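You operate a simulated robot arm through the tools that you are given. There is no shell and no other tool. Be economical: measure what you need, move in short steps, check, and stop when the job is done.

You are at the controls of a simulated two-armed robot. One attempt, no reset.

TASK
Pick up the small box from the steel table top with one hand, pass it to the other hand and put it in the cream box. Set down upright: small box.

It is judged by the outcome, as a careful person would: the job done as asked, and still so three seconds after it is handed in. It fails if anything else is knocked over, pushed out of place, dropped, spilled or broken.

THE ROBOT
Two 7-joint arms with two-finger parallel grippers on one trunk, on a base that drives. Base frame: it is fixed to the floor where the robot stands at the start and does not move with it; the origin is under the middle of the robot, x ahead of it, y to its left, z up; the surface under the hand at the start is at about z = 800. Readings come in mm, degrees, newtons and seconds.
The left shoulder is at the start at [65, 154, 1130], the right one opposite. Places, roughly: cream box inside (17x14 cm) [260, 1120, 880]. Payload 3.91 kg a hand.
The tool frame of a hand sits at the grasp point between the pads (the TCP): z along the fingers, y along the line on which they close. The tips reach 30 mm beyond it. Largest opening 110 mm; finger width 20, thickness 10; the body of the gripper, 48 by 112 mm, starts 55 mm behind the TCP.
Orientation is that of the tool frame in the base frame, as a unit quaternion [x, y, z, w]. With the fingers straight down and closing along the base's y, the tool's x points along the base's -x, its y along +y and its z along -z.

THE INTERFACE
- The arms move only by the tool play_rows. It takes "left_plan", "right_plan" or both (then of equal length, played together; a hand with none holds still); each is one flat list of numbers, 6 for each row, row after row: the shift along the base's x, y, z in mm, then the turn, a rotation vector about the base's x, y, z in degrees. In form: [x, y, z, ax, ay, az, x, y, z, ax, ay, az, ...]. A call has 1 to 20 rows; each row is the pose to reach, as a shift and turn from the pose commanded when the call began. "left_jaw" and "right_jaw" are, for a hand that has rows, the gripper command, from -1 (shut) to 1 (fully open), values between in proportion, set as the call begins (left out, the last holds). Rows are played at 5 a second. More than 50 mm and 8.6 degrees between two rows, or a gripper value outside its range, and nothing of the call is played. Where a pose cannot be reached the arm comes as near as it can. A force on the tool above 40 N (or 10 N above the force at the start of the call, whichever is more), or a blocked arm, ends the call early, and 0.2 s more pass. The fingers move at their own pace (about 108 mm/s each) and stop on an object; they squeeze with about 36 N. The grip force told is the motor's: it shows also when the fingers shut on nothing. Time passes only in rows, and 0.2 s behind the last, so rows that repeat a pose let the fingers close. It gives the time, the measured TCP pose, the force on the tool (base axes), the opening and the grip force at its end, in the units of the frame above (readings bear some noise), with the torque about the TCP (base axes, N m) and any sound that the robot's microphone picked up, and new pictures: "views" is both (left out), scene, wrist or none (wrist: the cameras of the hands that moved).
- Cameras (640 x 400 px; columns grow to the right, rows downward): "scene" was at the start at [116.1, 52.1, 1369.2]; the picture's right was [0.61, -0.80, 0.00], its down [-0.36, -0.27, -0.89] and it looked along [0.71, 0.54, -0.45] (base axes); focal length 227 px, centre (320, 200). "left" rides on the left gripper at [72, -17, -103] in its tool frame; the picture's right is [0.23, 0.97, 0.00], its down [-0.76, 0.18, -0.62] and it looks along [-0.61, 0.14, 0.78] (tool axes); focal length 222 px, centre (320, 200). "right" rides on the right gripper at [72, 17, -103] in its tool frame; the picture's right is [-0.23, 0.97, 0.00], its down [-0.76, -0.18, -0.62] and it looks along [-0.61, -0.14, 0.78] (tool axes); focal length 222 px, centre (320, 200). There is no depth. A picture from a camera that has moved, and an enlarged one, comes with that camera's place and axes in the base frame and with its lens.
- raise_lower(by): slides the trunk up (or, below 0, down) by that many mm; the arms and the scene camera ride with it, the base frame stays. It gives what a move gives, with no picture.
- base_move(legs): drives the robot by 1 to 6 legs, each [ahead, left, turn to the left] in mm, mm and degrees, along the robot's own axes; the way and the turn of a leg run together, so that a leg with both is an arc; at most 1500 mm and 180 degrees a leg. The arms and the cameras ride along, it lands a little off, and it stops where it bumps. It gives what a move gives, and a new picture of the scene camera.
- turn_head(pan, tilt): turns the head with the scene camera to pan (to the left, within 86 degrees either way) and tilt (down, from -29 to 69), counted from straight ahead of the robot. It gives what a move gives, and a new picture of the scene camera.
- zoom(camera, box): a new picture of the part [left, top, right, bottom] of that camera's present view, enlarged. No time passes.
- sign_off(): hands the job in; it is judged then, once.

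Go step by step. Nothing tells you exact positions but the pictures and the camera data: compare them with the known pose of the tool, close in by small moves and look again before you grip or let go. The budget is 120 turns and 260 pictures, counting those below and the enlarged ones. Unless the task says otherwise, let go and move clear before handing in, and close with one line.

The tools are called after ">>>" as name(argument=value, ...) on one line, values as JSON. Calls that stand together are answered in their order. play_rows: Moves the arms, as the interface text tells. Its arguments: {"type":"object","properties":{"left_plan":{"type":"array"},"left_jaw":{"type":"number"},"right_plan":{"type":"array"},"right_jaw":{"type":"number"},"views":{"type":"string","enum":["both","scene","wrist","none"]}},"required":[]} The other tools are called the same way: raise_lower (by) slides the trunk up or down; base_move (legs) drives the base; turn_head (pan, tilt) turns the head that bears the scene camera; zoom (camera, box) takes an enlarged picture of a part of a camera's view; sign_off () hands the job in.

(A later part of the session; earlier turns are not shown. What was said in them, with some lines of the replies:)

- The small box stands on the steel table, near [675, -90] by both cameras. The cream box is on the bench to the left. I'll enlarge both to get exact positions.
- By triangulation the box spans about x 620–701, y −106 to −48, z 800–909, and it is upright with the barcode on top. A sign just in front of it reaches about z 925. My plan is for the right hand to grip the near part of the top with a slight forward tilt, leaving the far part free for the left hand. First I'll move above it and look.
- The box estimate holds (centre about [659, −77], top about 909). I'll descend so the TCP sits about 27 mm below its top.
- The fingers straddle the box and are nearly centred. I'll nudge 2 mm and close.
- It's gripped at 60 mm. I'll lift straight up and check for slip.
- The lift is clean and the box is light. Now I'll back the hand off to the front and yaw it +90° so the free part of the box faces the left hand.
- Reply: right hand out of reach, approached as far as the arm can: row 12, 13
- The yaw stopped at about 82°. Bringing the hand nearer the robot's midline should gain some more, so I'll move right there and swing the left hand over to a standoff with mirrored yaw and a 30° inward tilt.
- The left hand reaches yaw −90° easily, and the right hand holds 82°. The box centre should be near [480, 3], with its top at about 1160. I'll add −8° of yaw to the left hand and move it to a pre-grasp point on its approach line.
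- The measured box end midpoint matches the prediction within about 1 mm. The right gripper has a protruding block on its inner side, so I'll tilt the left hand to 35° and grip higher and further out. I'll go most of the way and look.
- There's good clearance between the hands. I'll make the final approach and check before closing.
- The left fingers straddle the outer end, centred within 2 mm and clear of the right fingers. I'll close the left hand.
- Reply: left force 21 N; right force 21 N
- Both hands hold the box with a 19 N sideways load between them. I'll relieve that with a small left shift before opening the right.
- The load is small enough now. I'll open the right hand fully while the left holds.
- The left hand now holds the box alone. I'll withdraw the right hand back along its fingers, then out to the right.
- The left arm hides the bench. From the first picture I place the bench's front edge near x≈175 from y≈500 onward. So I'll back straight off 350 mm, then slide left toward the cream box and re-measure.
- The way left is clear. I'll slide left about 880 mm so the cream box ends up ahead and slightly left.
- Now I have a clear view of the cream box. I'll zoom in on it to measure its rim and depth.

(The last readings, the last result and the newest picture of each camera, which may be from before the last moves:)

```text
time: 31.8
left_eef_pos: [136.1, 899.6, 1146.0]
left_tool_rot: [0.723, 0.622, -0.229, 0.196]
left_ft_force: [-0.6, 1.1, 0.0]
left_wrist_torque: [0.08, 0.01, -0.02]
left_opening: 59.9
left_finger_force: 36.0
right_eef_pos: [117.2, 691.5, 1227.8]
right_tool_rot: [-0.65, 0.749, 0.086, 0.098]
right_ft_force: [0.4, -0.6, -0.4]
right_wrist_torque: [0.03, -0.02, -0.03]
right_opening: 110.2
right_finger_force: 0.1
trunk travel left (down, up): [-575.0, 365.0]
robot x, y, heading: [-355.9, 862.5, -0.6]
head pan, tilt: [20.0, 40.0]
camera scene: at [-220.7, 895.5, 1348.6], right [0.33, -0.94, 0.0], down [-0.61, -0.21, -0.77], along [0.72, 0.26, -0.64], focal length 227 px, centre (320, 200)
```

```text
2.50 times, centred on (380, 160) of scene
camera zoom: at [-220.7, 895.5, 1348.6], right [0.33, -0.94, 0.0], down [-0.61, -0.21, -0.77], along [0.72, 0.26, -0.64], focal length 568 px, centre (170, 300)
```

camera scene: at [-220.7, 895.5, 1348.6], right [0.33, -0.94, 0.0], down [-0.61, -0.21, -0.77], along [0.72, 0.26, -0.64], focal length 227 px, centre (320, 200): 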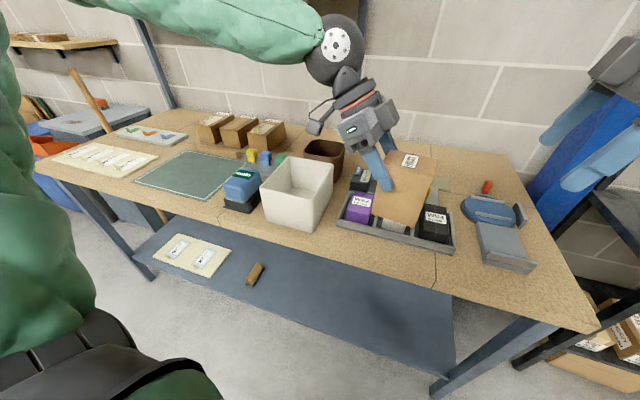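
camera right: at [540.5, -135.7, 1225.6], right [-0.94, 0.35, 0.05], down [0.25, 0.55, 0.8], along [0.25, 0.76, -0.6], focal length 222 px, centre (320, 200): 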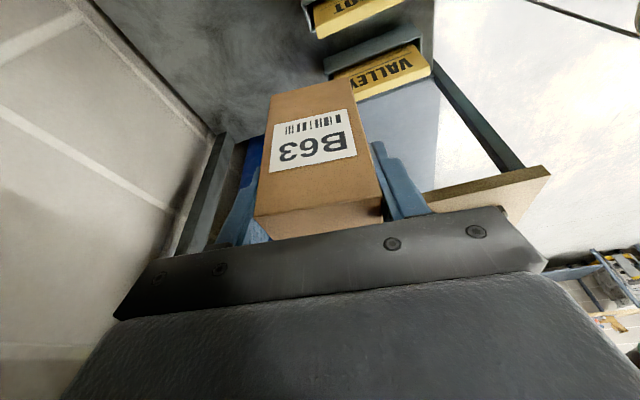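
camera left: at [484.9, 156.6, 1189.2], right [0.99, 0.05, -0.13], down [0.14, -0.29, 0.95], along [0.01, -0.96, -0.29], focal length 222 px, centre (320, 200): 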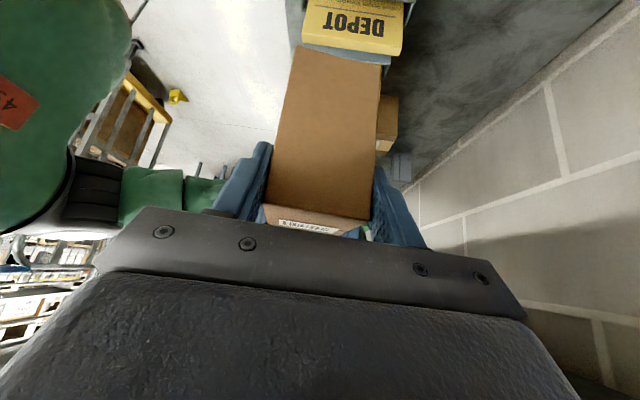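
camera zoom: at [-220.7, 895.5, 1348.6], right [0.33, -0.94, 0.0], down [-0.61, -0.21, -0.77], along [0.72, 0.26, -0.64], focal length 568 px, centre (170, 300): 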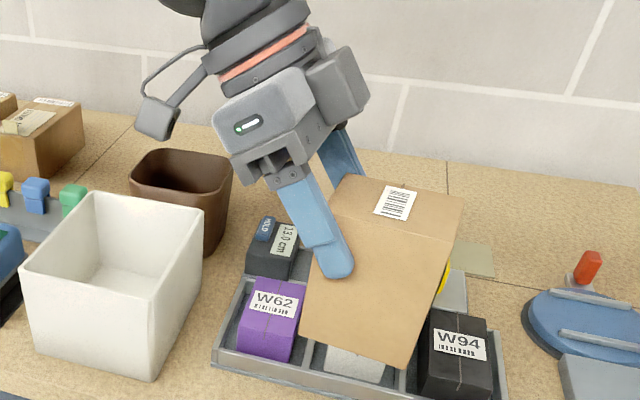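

The cream box measures about x 163–337, y 1052–1194, with its rim near z 1005 and floor near 890, aligned with the base axes. I'll square the small box to it and hover above, set a little toward −y so the tilted palm clears the +y wall.

>>> play_rows(left_plan=[0, 0, 20, 0, 0, 1.2, 16, 34, 25, 0, 0, 2.4, 33, 68, 25, 0, 0, 3.6, 49, 102, 25, 0, 0, 4.9, 65, 136, 25, 0, 0, 6.1, 82, 170, 25, 0, 0, 7.3, 98, 204, 25, 0, 0, 8.6, 114, 238, 25, 0, 0, 8.6, 114, 238, 25, 0, 0, 8.6])

>>> zoom(camera="scene", box=[190, 60, 390, 240])

```text
time: 33.8
left_eef_pos: [249.5, 1137.3, 1167.7]
left_tool_rot: [0.674, 0.675, -0.213, 0.213]
left_ft_force: [0.0, -0.3, -2.1]
left_wrist_torque: [0.06, 0.01, -0.02]
left_opening: 59.6
left_finger_force: 36.5
right_eef_pos: [116.4, 690.8, 1227.3]
right_tool_rot: [-0.65, 0.749, 0.085, 0.098]
right_ft_force: [-0.2, -0.1, 0.3]
right_wrist_torque: [0.0, 0.0, -0.04]
right_opening: 110.0
right_finger_force: 0.1
trunk travel left (down, up): [-575.0, 365.0]
robot x, y, heading: [-350.3, 869.6, -0.4]
head pan, tilt: [20.0, 40.0]
camera scene: at [-220.8, 895.0, 1348.7], right [0.33, -0.94, 0.0], down [-0.61, -0.21, -0.77], along [0.72, 0.26, -0.64], focal length 227 px, centre (320, 200)
camera left: at [233.6, 1257.2, 1211.6], right [0.97, 0.19, -0.13], down [0.18, -0.27, 0.95], along [0.14, -0.95, -0.29], focal length 222 px, centre (320, 200)
```

scene: 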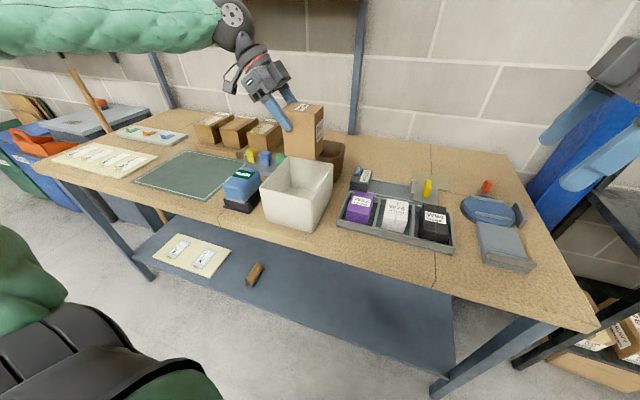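
left: 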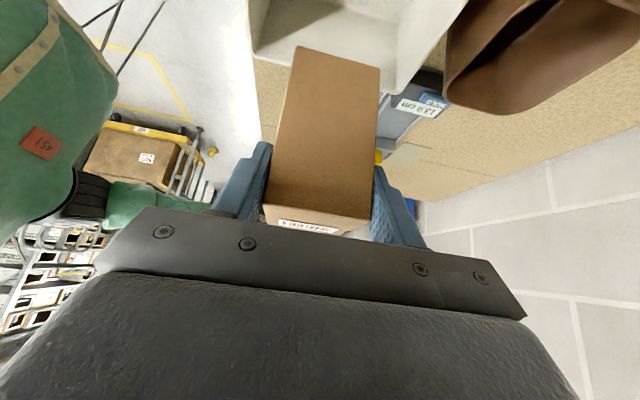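

```text
2.22 times, centred on (290, 150) of scene
camera zoom: at [-220.8, 895.0, 1348.7], right [0.33, -0.94, 0.0], down [-0.61, -0.21, -0.77], along [0.72, 0.26, -0.64], focal length 505 px, centre (387, 311)
```

zoom: 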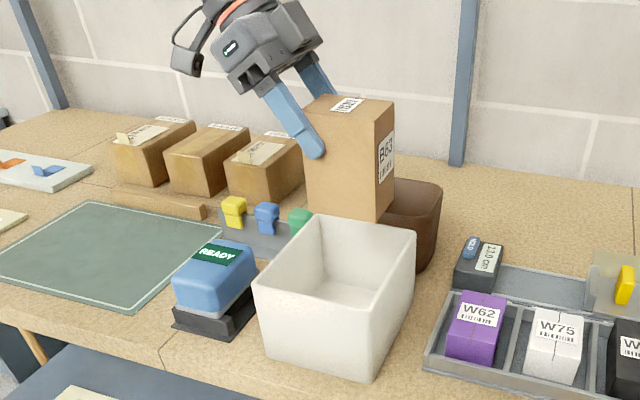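

>>> zoom(camera="left", box=[220, 0, 460, 150])

```text
2.67 times, centred on (340, 75) of left
camera zoom: at [233.6, 1257.2, 1211.6], right [0.97, 0.19, -0.13], down [0.18, -0.27, 0.95], along [0.14, -0.95, -0.29], focal length 592 px, centre (267, 533)
```

zoom: 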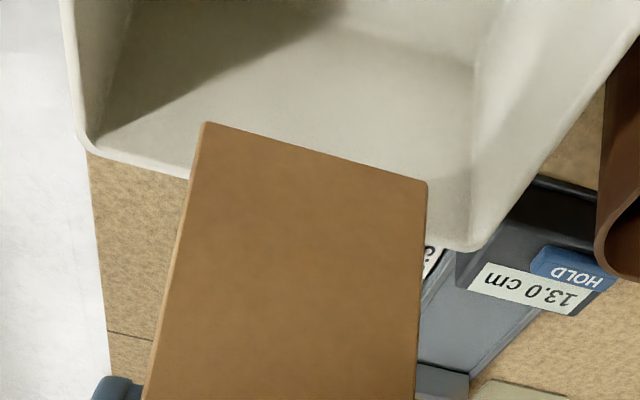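

With both views combined, the rim is at z≈996 and the container spans about x 170–347, y 1056–1203. I'll shift +7/+11 mm to place the small box centre at about [257, 1116], then descend into the box and stop short of the floor.

>>> play_rows(left_plan=[7, 11, 0, 0, 0, 0, 7, 11, -30, 0, 0, 0, 7, 11, -60, 0, 0, 0, 7, 11, -85, 0, 0, 0, 7, 11, -85, 0, 0, 0])

>>> zoom(camera="scene", box=[210, 80, 370, 240])

>>> zoom(camera="left", box=[200, 0, 440, 240])

```text
time: 35.0
left_eef_pos: [254.9, 1146.8, 1086.1]
left_tool_rot: [0.674, 0.675, -0.213, 0.212]
left_ft_force: [0.3, -0.2, -1.4]
left_wrist_torque: [0.03, 0.03, 0.01]
left_opening: 59.4
left_finger_force: 36.0
right_eef_pos: [116.7, 691.7, 1227.7]
right_tool_rot: [-0.65, 0.749, 0.085, 0.098]
right_ft_force: [0.2, -0.7, 0.1]
right_wrist_torque: [-0.03, 0.02, 0.0]
right_opening: 110.0
right_finger_force: 0.1
trunk travel left (down, up): [-575.0, 365.0]
robot x, y, heading: [-350.6, 871.8, -0.4]
head pan, tilt: [20.0, 40.0]
camera scene: at [-221.0, 895.5, 1348.7], right [0.33, -0.94, 0.0], down [-0.61, -0.21, -0.77], along [0.72, 0.26, -0.64], focal length 227 px, centre (320, 200)
camera left: at [238.0, 1267.5, 1129.4], right [0.97, 0.19, -0.13], down [0.18, -0.27, 0.95], along [0.14, -0.95, -0.29], focal length 222 px, centre (320, 200)
```

scene: 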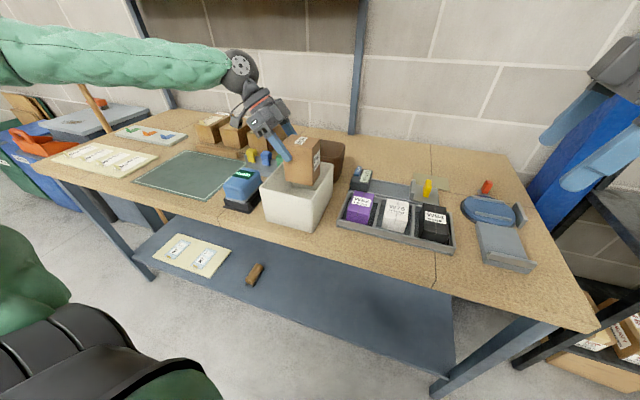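
left: 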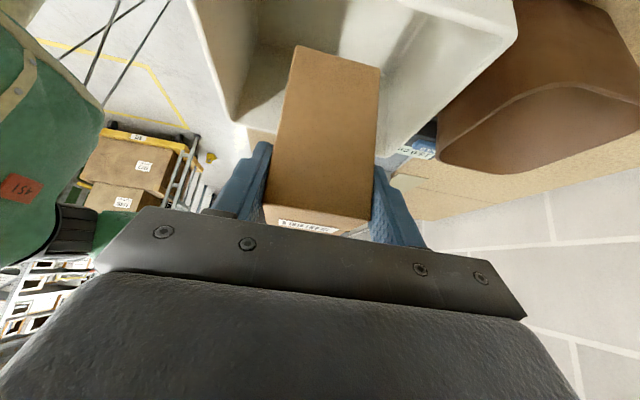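

```text
2.50 times, centred on (290, 160) of scene
camera zoom: at [-221.0, 895.5, 1348.7], right [0.33, -0.94, 0.0], down [-0.61, -0.21, -0.77], along [0.72, 0.26, -0.64], focal length 568 px, centre (395, 300)
```

zoom: 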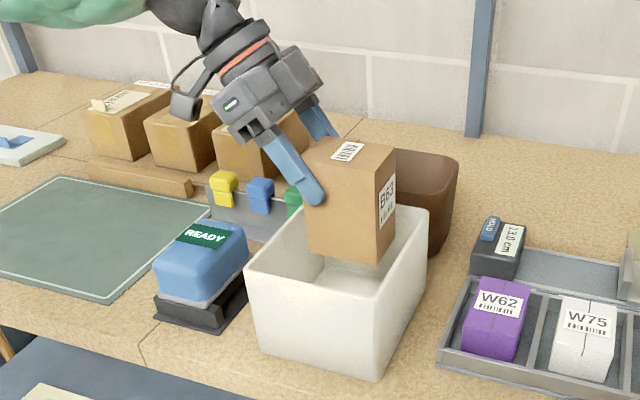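

```text
1.67 times, centred on (320, 120) of left
camera zoom: at [238.0, 1267.5, 1129.4], right [0.97, 0.19, -0.13], down [0.18, -0.27, 0.95], along [0.14, -0.95, -0.29], focal length 370 px, centre (320, 333)
```

zoom: 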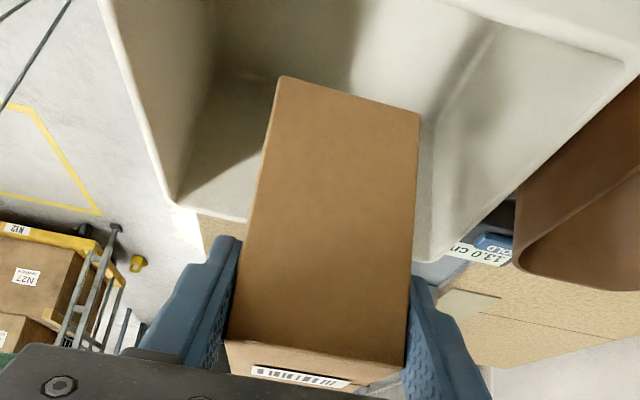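

The small box is entering centred with margin on all sides. I'll continue down, stopping about 20 mm above the expected floor.

>>> play_rows(left_plan=[1, 0, -25, 0, 0, 0, 2, 0, -50, 0, 0, 0, 2, 0, -75, 0, 0, 0, 2, 0, -85, 0, 0, 0, 2, 0, -85, 0, 0, 0])

>>> zoom(camera="scene", box=[210, 80, 370, 240])

```text
time: 36.2
left_eef_pos: [259.1, 1149.5, 1001.6]
left_tool_rot: [0.674, 0.675, -0.213, 0.212]
left_ft_force: [0.1, -0.6, -2.7]
left_wrist_torque: [0.05, 0.02, 0.01]
left_opening: 59.8
left_finger_force: 35.7
right_eef_pos: [117.2, 692.8, 1227.8]
right_tool_rot: [-0.649, 0.749, 0.086, 0.098]
right_ft_force: [0.0, 0.5, 0.2]
right_wrist_torque: [0.04, 0.01, 0.01]
right_opening: 110.0
right_finger_force: 0.1
trunk travel left (down, up): [-575.0, 365.0]
robot x, y, heading: [-349.5, 864.5, -0.6]
head pan, tilt: [20.0, 40.0]
camera scene: at [-220.6, 895.5, 1348.6], right [0.33, -0.94, 0.0], down [-0.61, -0.21, -0.77], along [0.72, 0.26, -0.64], focal length 227 px, centre (320, 200)
camera left: at [242.5, 1268.7, 1044.7], right [0.97, 0.19, -0.13], down [0.18, -0.27, 0.95], along [0.14, -0.95, -0.29], focal length 222 px, centre (320, 200)
```

scene: 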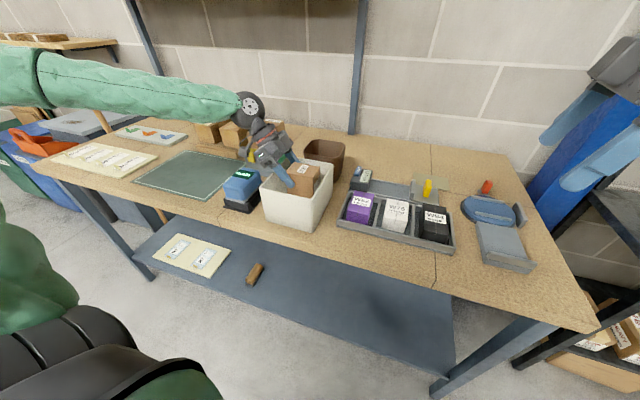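
left: 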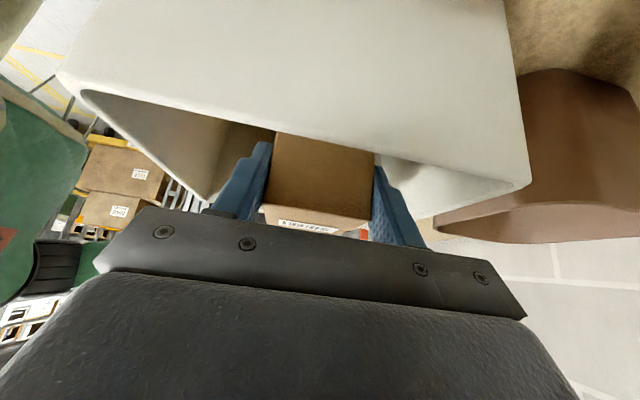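

```text
2.50 times, centred on (290, 160) of scene
camera zoom: at [-220.6, 895.5, 1348.6], right [0.33, -0.94, 0.0], down [-0.61, -0.21, -0.77], along [0.72, 0.26, -0.64], focal length 568 px, centre (395, 300)
```

zoom: 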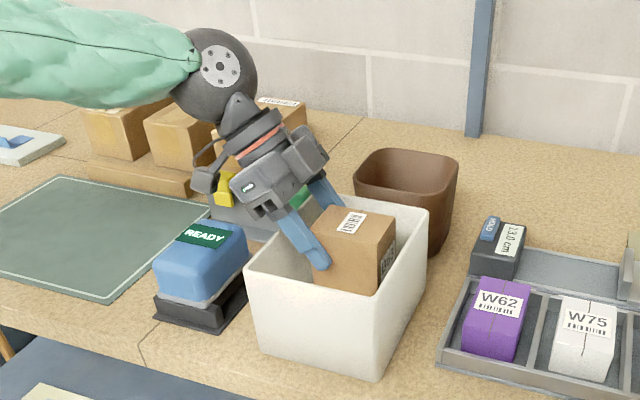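

It's inside, with about 35 mm between palm and rim and roughly 20 mm left to go. I'll lower in small steps and watch the force.

>>> play_rows(left_plan=[0, 0, -4, 0, 0, 0, 0, 0, -8, 0, 0, 0, 0, 0, -11, 0, 0, 0, 0, 0, -11, 0, 0, 0], views="none")

>>> play_rows(left_plan=[0, 0, -2, 0, 0, 0, 0, 0, -3, 0, 0, 0, 0, 0, -3, 0, 0, 0], views="none")

```text
time: 37.2
left_eef_pos: [260.2, 1147.6, 989.7]
left_tool_rot: [0.674, 0.675, -0.213, 0.213]
left_ft_force: [0.6, -0.2, -1.4]
left_wrist_torque: [0.1, 0.0, 0.01]
left_opening: 59.6
left_finger_force: 35.9
right_eef_pos: [117.4, 692.2, 1227.3]
right_tool_rot: [-0.649, 0.749, 0.084, 0.098]
right_ft_force: [0.2, -0.2, -0.4]
right_wrist_torque: [0.0, 0.01, -0.01]
right_opening: 110.0
right_finger_force: 0.1
trunk travel left (down, up): [-575.0, 365.0]
robot x, y, heading: [-351.0, 863.6, -0.2]
head pan, tilt: [20.0, 40.0]
```

```text
time: 38.0
left_eef_pos: [259.2, 1148.6, 988.0]
left_tool_rot: [0.674, 0.675, -0.213, 0.212]
left_ft_force: [0.1, -0.7, -2.0]
left_wrist_torque: [0.07, 0.01, 0.01]
left_opening: 59.8
left_finger_force: 36.4
right_eef_pos: [116.9, 691.6, 1227.8]
right_tool_rot: [-0.649, 0.75, 0.085, 0.099]
right_ft_force: [-0.4, -0.4, 0.5]
right_wrist_torque: [-0.04, 0.03, 0.01]
right_opening: 109.9
right_finger_force: 0.1
trunk travel left (down, up): [-575.0, 365.0]
robot x, y, heading: [-352.0, 872.0, -0.4]
head pan, tilt: [20.0, 40.0]
```

There's no contact yet, so I'll keep lowering slowly.

>>> play_rows(left_plan=[0, 0, -2, 0, 0, 0, 0, 0, -4, 0, 0, 0, 0, 0, -4, 0, 0, 0], views="none")

>>> zoom(camera="scene", box=[230, 110, 350, 230])

>>> zoom(camera="left", box=[50, 50, 550, 300])

```text
time: 38.8
left_eef_pos: [259.6, 1148.3, 983.7]
left_tool_rot: [0.674, 0.675, -0.213, 0.213]
left_ft_force: [-0.4, -0.8, -2.5]
left_wrist_torque: [0.09, 0.02, 0.01]
left_opening: 59.8
left_finger_force: 35.7
right_eef_pos: [117.1, 691.9, 1227.8]
right_tool_rot: [-0.649, 0.75, 0.085, 0.098]
right_ft_force: [-0.1, -0.3, -0.5]
right_wrist_torque: [-0.01, -0.01, 0.0]
right_opening: 109.8
right_finger_force: 0.0
trunk travel left (down, up): [-575.0, 365.0]
robot x, y, heading: [-350.5, 866.6, -0.3]
head pan, tilt: [20.0, 40.0]
```

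```text
3.33 times, centred on (290, 170) of scene
camera zoom: at [-220.7, 895.5, 1348.6], right [0.33, -0.94, 0.0], down [-0.61, -0.21, -0.77], along [0.72, 0.26, -0.64], focal length 757 px, centre (420, 300)
```

zoom: 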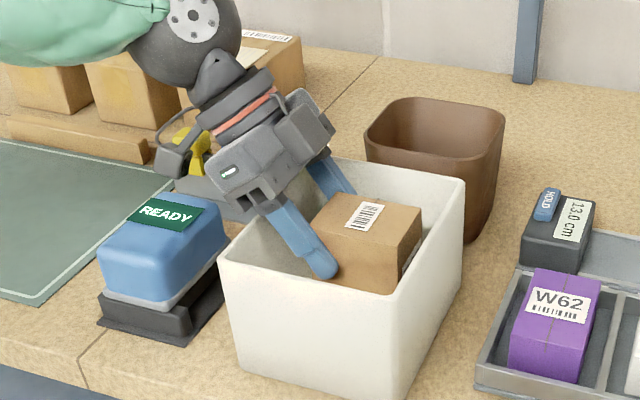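

```text
1.28 times, centred on (300, 175) of left
camera zoom: at [242.1, 1267.7, 1026.3], right [0.97, 0.19, -0.13], down [0.18, -0.27, 0.95], along [0.14, -0.95, -0.29], focal length 284 px, centre (346, 232)
```

zoom: 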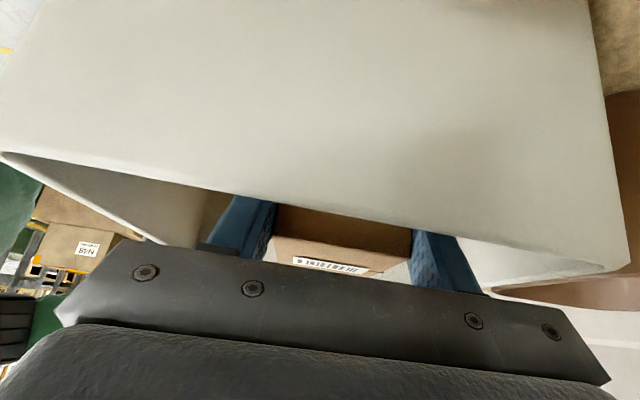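

Still no contact, and there's about 15 mm between palm and rim. I'll continue in 3 mm steps.

>>> play_rows(left_plan=[0, 0, -1.5, 0, 0, 0, 0, 0, -3, 0, 0, 0, 0, 0, -3, 0, 0, 0], views="none")

>>> play_rows(left_plan=[0, 0, -1.5, 0, 0, 0, 0, 0, -3, 0, 0, 0, 0, 0, -3, 0, 0, 0], views="none")

```text
time: 39.6
left_eef_pos: [258.3, 1149.0, 979.3]
left_tool_rot: [0.674, 0.675, -0.213, 0.213]
left_ft_force: [0.4, 0.1, -1.5]
left_wrist_torque: [0.0, -0.02, 0.02]
left_opening: 59.9
left_finger_force: 36.3
right_eef_pos: [116.6, 692.6, 1227.5]
right_tool_rot: [-0.649, 0.749, 0.085, 0.098]
right_ft_force: [0.2, 0.3, -1.0]
right_wrist_torque: [-0.02, 0.01, -0.01]
right_opening: 110.2
right_finger_force: 0.0
trunk travel left (down, up): [-575.0, 365.0]
robot x, y, heading: [-351.1, 868.9, -0.4]
head pan, tilt: [20.0, 40.0]
```

```text
time: 40.4
left_eef_pos: [257.8, 1148.7, 979.5]
left_tool_rot: [0.674, 0.674, -0.213, 0.215]
left_ft_force: [8.3, 7.3, 34.2]
left_wrist_torque: [-0.03, 0.2, 0.07]
left_opening: 59.6
left_finger_force: 35.6
right_eef_pos: [115.9, 691.8, 1228.7]
right_tool_rot: [-0.649, 0.75, 0.086, 0.098]
right_ft_force: [-0.1, -0.6, 0.7]
right_wrist_torque: [0.01, 0.01, -0.01]
right_opening: 109.7
right_finger_force: 0.0
trunk travel left (down, up): [-575.0, 365.0]
robot x, y, heading: [-349.8, 868.1, -0.4]
head pan, tilt: [20.0, 40.0]
```

That's contact (34 N up) at z≈979, which matches the expected floor height. I'll ease off 2 mm and check before letting go.

>>> play_rows(left_plan=[0, 0, 2.5, 0, 0, 0, 0, 0, 2.5, 0, 0, 0], views="wrist")

>>> zoom(camera="scene", box=[230, 110, 350, 230])

```text
time: 41.0
left_eef_pos: [259.4, 1147.2, 980.3]
left_tool_rot: [0.674, 0.675, -0.213, 0.213]
left_ft_force: [5.7, 7.9, 22.0]
left_wrist_torque: [-0.26, -0.5, 0.23]
left_opening: 59.8
left_finger_force: 36.0
right_eef_pos: [117.0, 692.0, 1227.8]
right_tool_rot: [-0.649, 0.749, 0.085, 0.099]
right_ft_force: [-0.1, 0.0, 0.2]
right_wrist_torque: [-0.01, 0.0, 0.01]
right_opening: 110.1
right_finger_force: 0.0
trunk travel left (down, up): [-575.0, 365.0]
robot x, y, heading: [-353.7, 868.2, -0.5]
head pan, tilt: [20.0, 40.0]
camera left: at [240.9, 1267.3, 1023.4], right [0.97, 0.19, -0.13], down [0.18, -0.27, 0.95], along [0.14, -0.95, -0.29], focal length 222 px, centre (320, 200)
```

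left: 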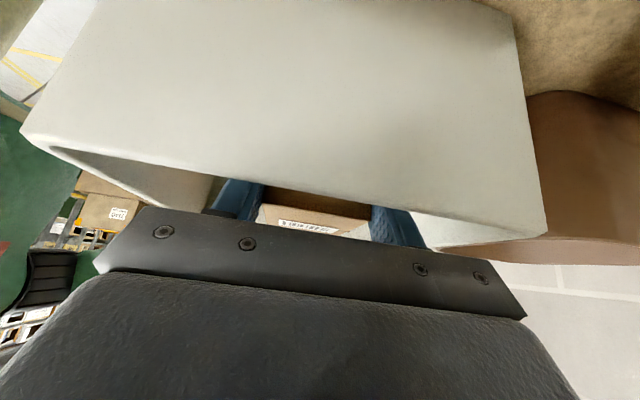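

```text
3.33 times, centred on (290, 170) of scene
camera zoom: at [-221.8, 895.6, 1348.7], right [0.33, -0.94, 0.0], down [-0.61, -0.21, -0.77], along [0.72, 0.26, -0.64], focal length 757 px, centre (420, 300)
```

zoom: 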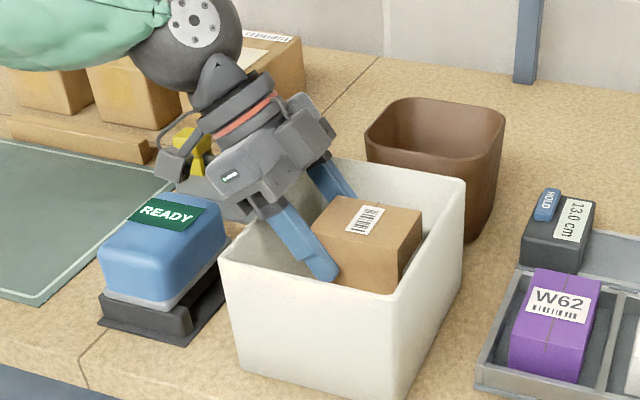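

The box sits flat inside. I'll ease off a bit more, then open.

>>> play_rows(left_plan=[0, 0, 1.5, 0, 0, 0, 0, 0, 1.5, 0, 0, 0], views="none")

```text
time: 41.6
left_eef_pos: [256.2, 1147.9, 980.0]
left_tool_rot: [0.675, 0.674, -0.214, 0.211]
left_ft_force: [0.9, -1.7, 3.5]
left_wrist_torque: [-0.46, -0.24, 0.04]
left_opening: 59.8
left_finger_force: 36.1
right_eef_pos: [117.4, 691.3, 1227.2]
right_tool_rot: [-0.649, 0.75, 0.085, 0.098]
right_ft_force: [0.4, 0.1, 0.6]
right_wrist_torque: [-0.01, -0.02, -0.03]
right_opening: 110.1
right_finger_force: 0.0
trunk travel left (down, up): [-575.0, 365.0]
robot x, y, heading: [-353.4, 867.2, -0.5]
head pan, tilt: [20.0, 40.0]
```

The box rests on the floor with little load left. I'll open partway, staying clear of the walls.

>>> play_rows(left_plan=[0, 0, 0, 0, 0, 0, 0, 0, 0, 0, 0, 0, 0, 0, 0, 0, 0, 0], left_jaw=0.6, views="wrist")

>>> zoom(camera="scene", box=[230, 110, 350, 230])

```text
time: 42.4
left_eef_pos: [258.5, 1148.1, 981.5]
left_tool_rot: [0.674, 0.675, -0.213, 0.212]
left_ft_force: [0.1, -0.3, 1.1]
left_wrist_torque: [0.02, -0.01, 0.02]
left_opening: 87.9
left_finger_force: 0.1
right_eef_pos: [116.4, 692.2, 1229.5]
right_tool_rot: [-0.649, 0.749, 0.085, 0.098]
right_ft_force: [-0.1, -0.3, 0.2]
right_wrist_torque: [0.0, -0.04, 0.0]
right_opening: 110.0
right_finger_force: 0.1
trunk travel left (down, up): [-575.0, 365.0]
robot x, y, heading: [-352.1, 868.3, -0.5]
head pan, tilt: [20.0, 40.0]
camera left: at [241.3, 1267.9, 1024.4], right [0.97, 0.19, -0.13], down [0.18, -0.27, 0.95], along [0.14, -0.95, -0.29], focal length 222 px, centre (320, 200)
```

left: 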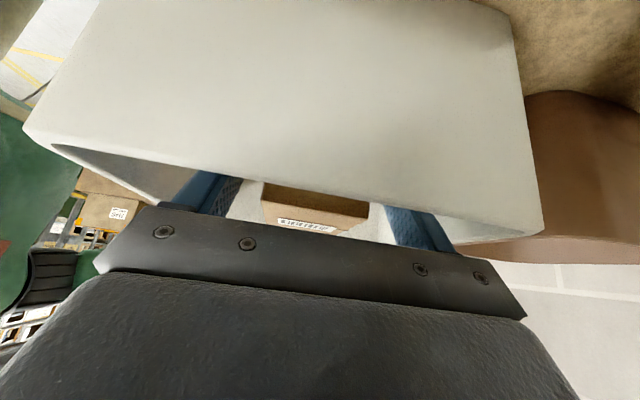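

```text
3.33 times, centred on (290, 170) of scene
camera zoom: at [-220.8, 895.6, 1348.6], right [0.33, -0.94, 0.0], down [-0.61, -0.21, -0.77], along [0.72, 0.26, -0.64], focal length 757 px, centre (420, 300)
```

zoom: 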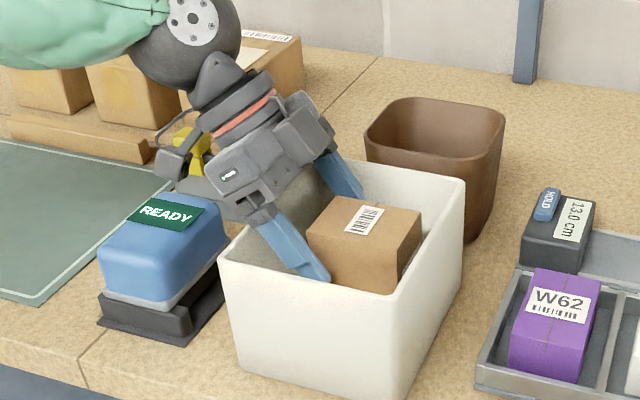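

It's released and the box stands upright. I'll withdraw straight up.

>>> play_rows(left_plan=[0, 0, 15, 0, 0, 0, 0, 0, 40, 0, 0, 0, 0, 0, 75, 0, 0, 0, 0, 0, 115, 0, 0, 0, 0, 0, 155, 0, 0, 0, 0, 30, 190, 0, 0, 0, 0, 60, 210, 0, 0, 0])

>>> zoom(camera="scene", box=[210, 100, 370, 240])

```text
time: 44.0
left_eef_pos: [258.5, 1211.4, 1189.0]
left_tool_rot: [0.674, 0.674, -0.214, 0.213]
left_ft_force: [0.3, 0.2, 0.1]
left_wrist_torque: [-0.01, 0.01, 0.01]
left_opening: 88.0
left_finger_force: 0.0
right_eef_pos: [117.2, 692.3, 1228.5]
right_tool_rot: [-0.648, 0.75, 0.084, 0.098]
right_ft_force: [-0.2, 0.4, -0.7]
right_wrist_torque: [-0.01, 0.01, -0.02]
right_opening: 109.8
right_finger_force: 0.0
trunk travel left (down, up): [-575.0, 365.0]
robot x, y, heading: [-356.5, 869.7, -0.8]
head pan, tilt: [20.0, 40.0]
camera scene: at [-221.0, 895.7, 1348.7], right [0.33, -0.94, 0.0], down [-0.61, -0.21, -0.77], along [0.72, 0.25, -0.64], focal length 227 px, centre (320, 200)
camera left: at [241.7, 1331.2, 1232.4], right [0.97, 0.19, -0.13], down [0.18, -0.27, 0.95], along [0.14, -0.95, -0.29], focal length 222 px, centre (320, 200)
```

scene: 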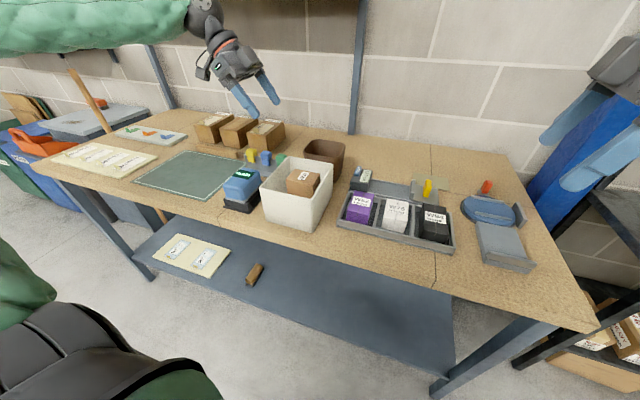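
left: 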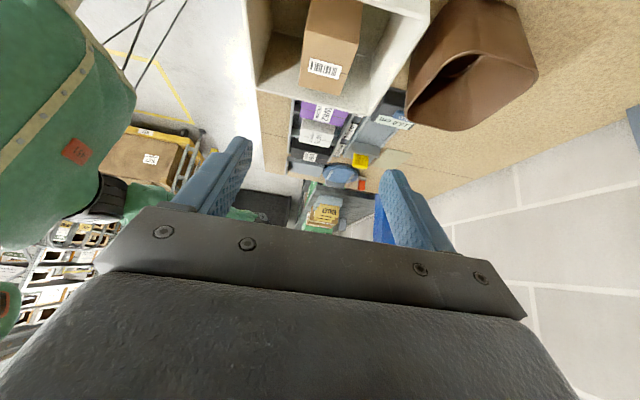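

```text
2.86 times, centred on (290, 170) of scene
camera zoom: at [-221.0, 895.7, 1348.7], right [0.33, -0.94, 0.0], down [-0.61, -0.21, -0.77], along [0.72, 0.25, -0.64], focal length 649 px, centre (406, 286)
```

zoom: 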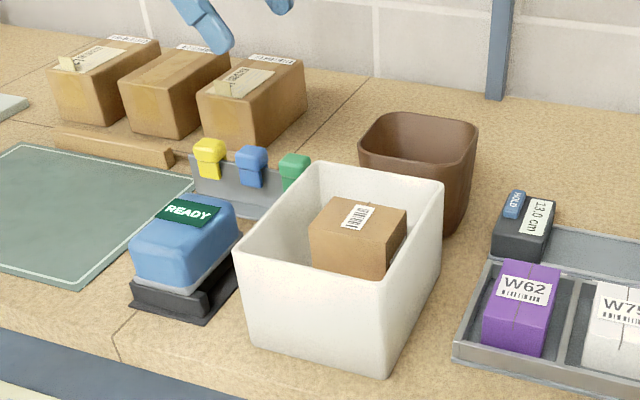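

The small box stands upright in the cream box, both hands are clear, and nothing else has moved, so I'm handing in.

>>> sign_off()

```text
The job is handed in.
```

The small box was picked up with the right hand, passed to the left, and set down upright inside the cream box; both hands are clear and nothing else looks disturbed.
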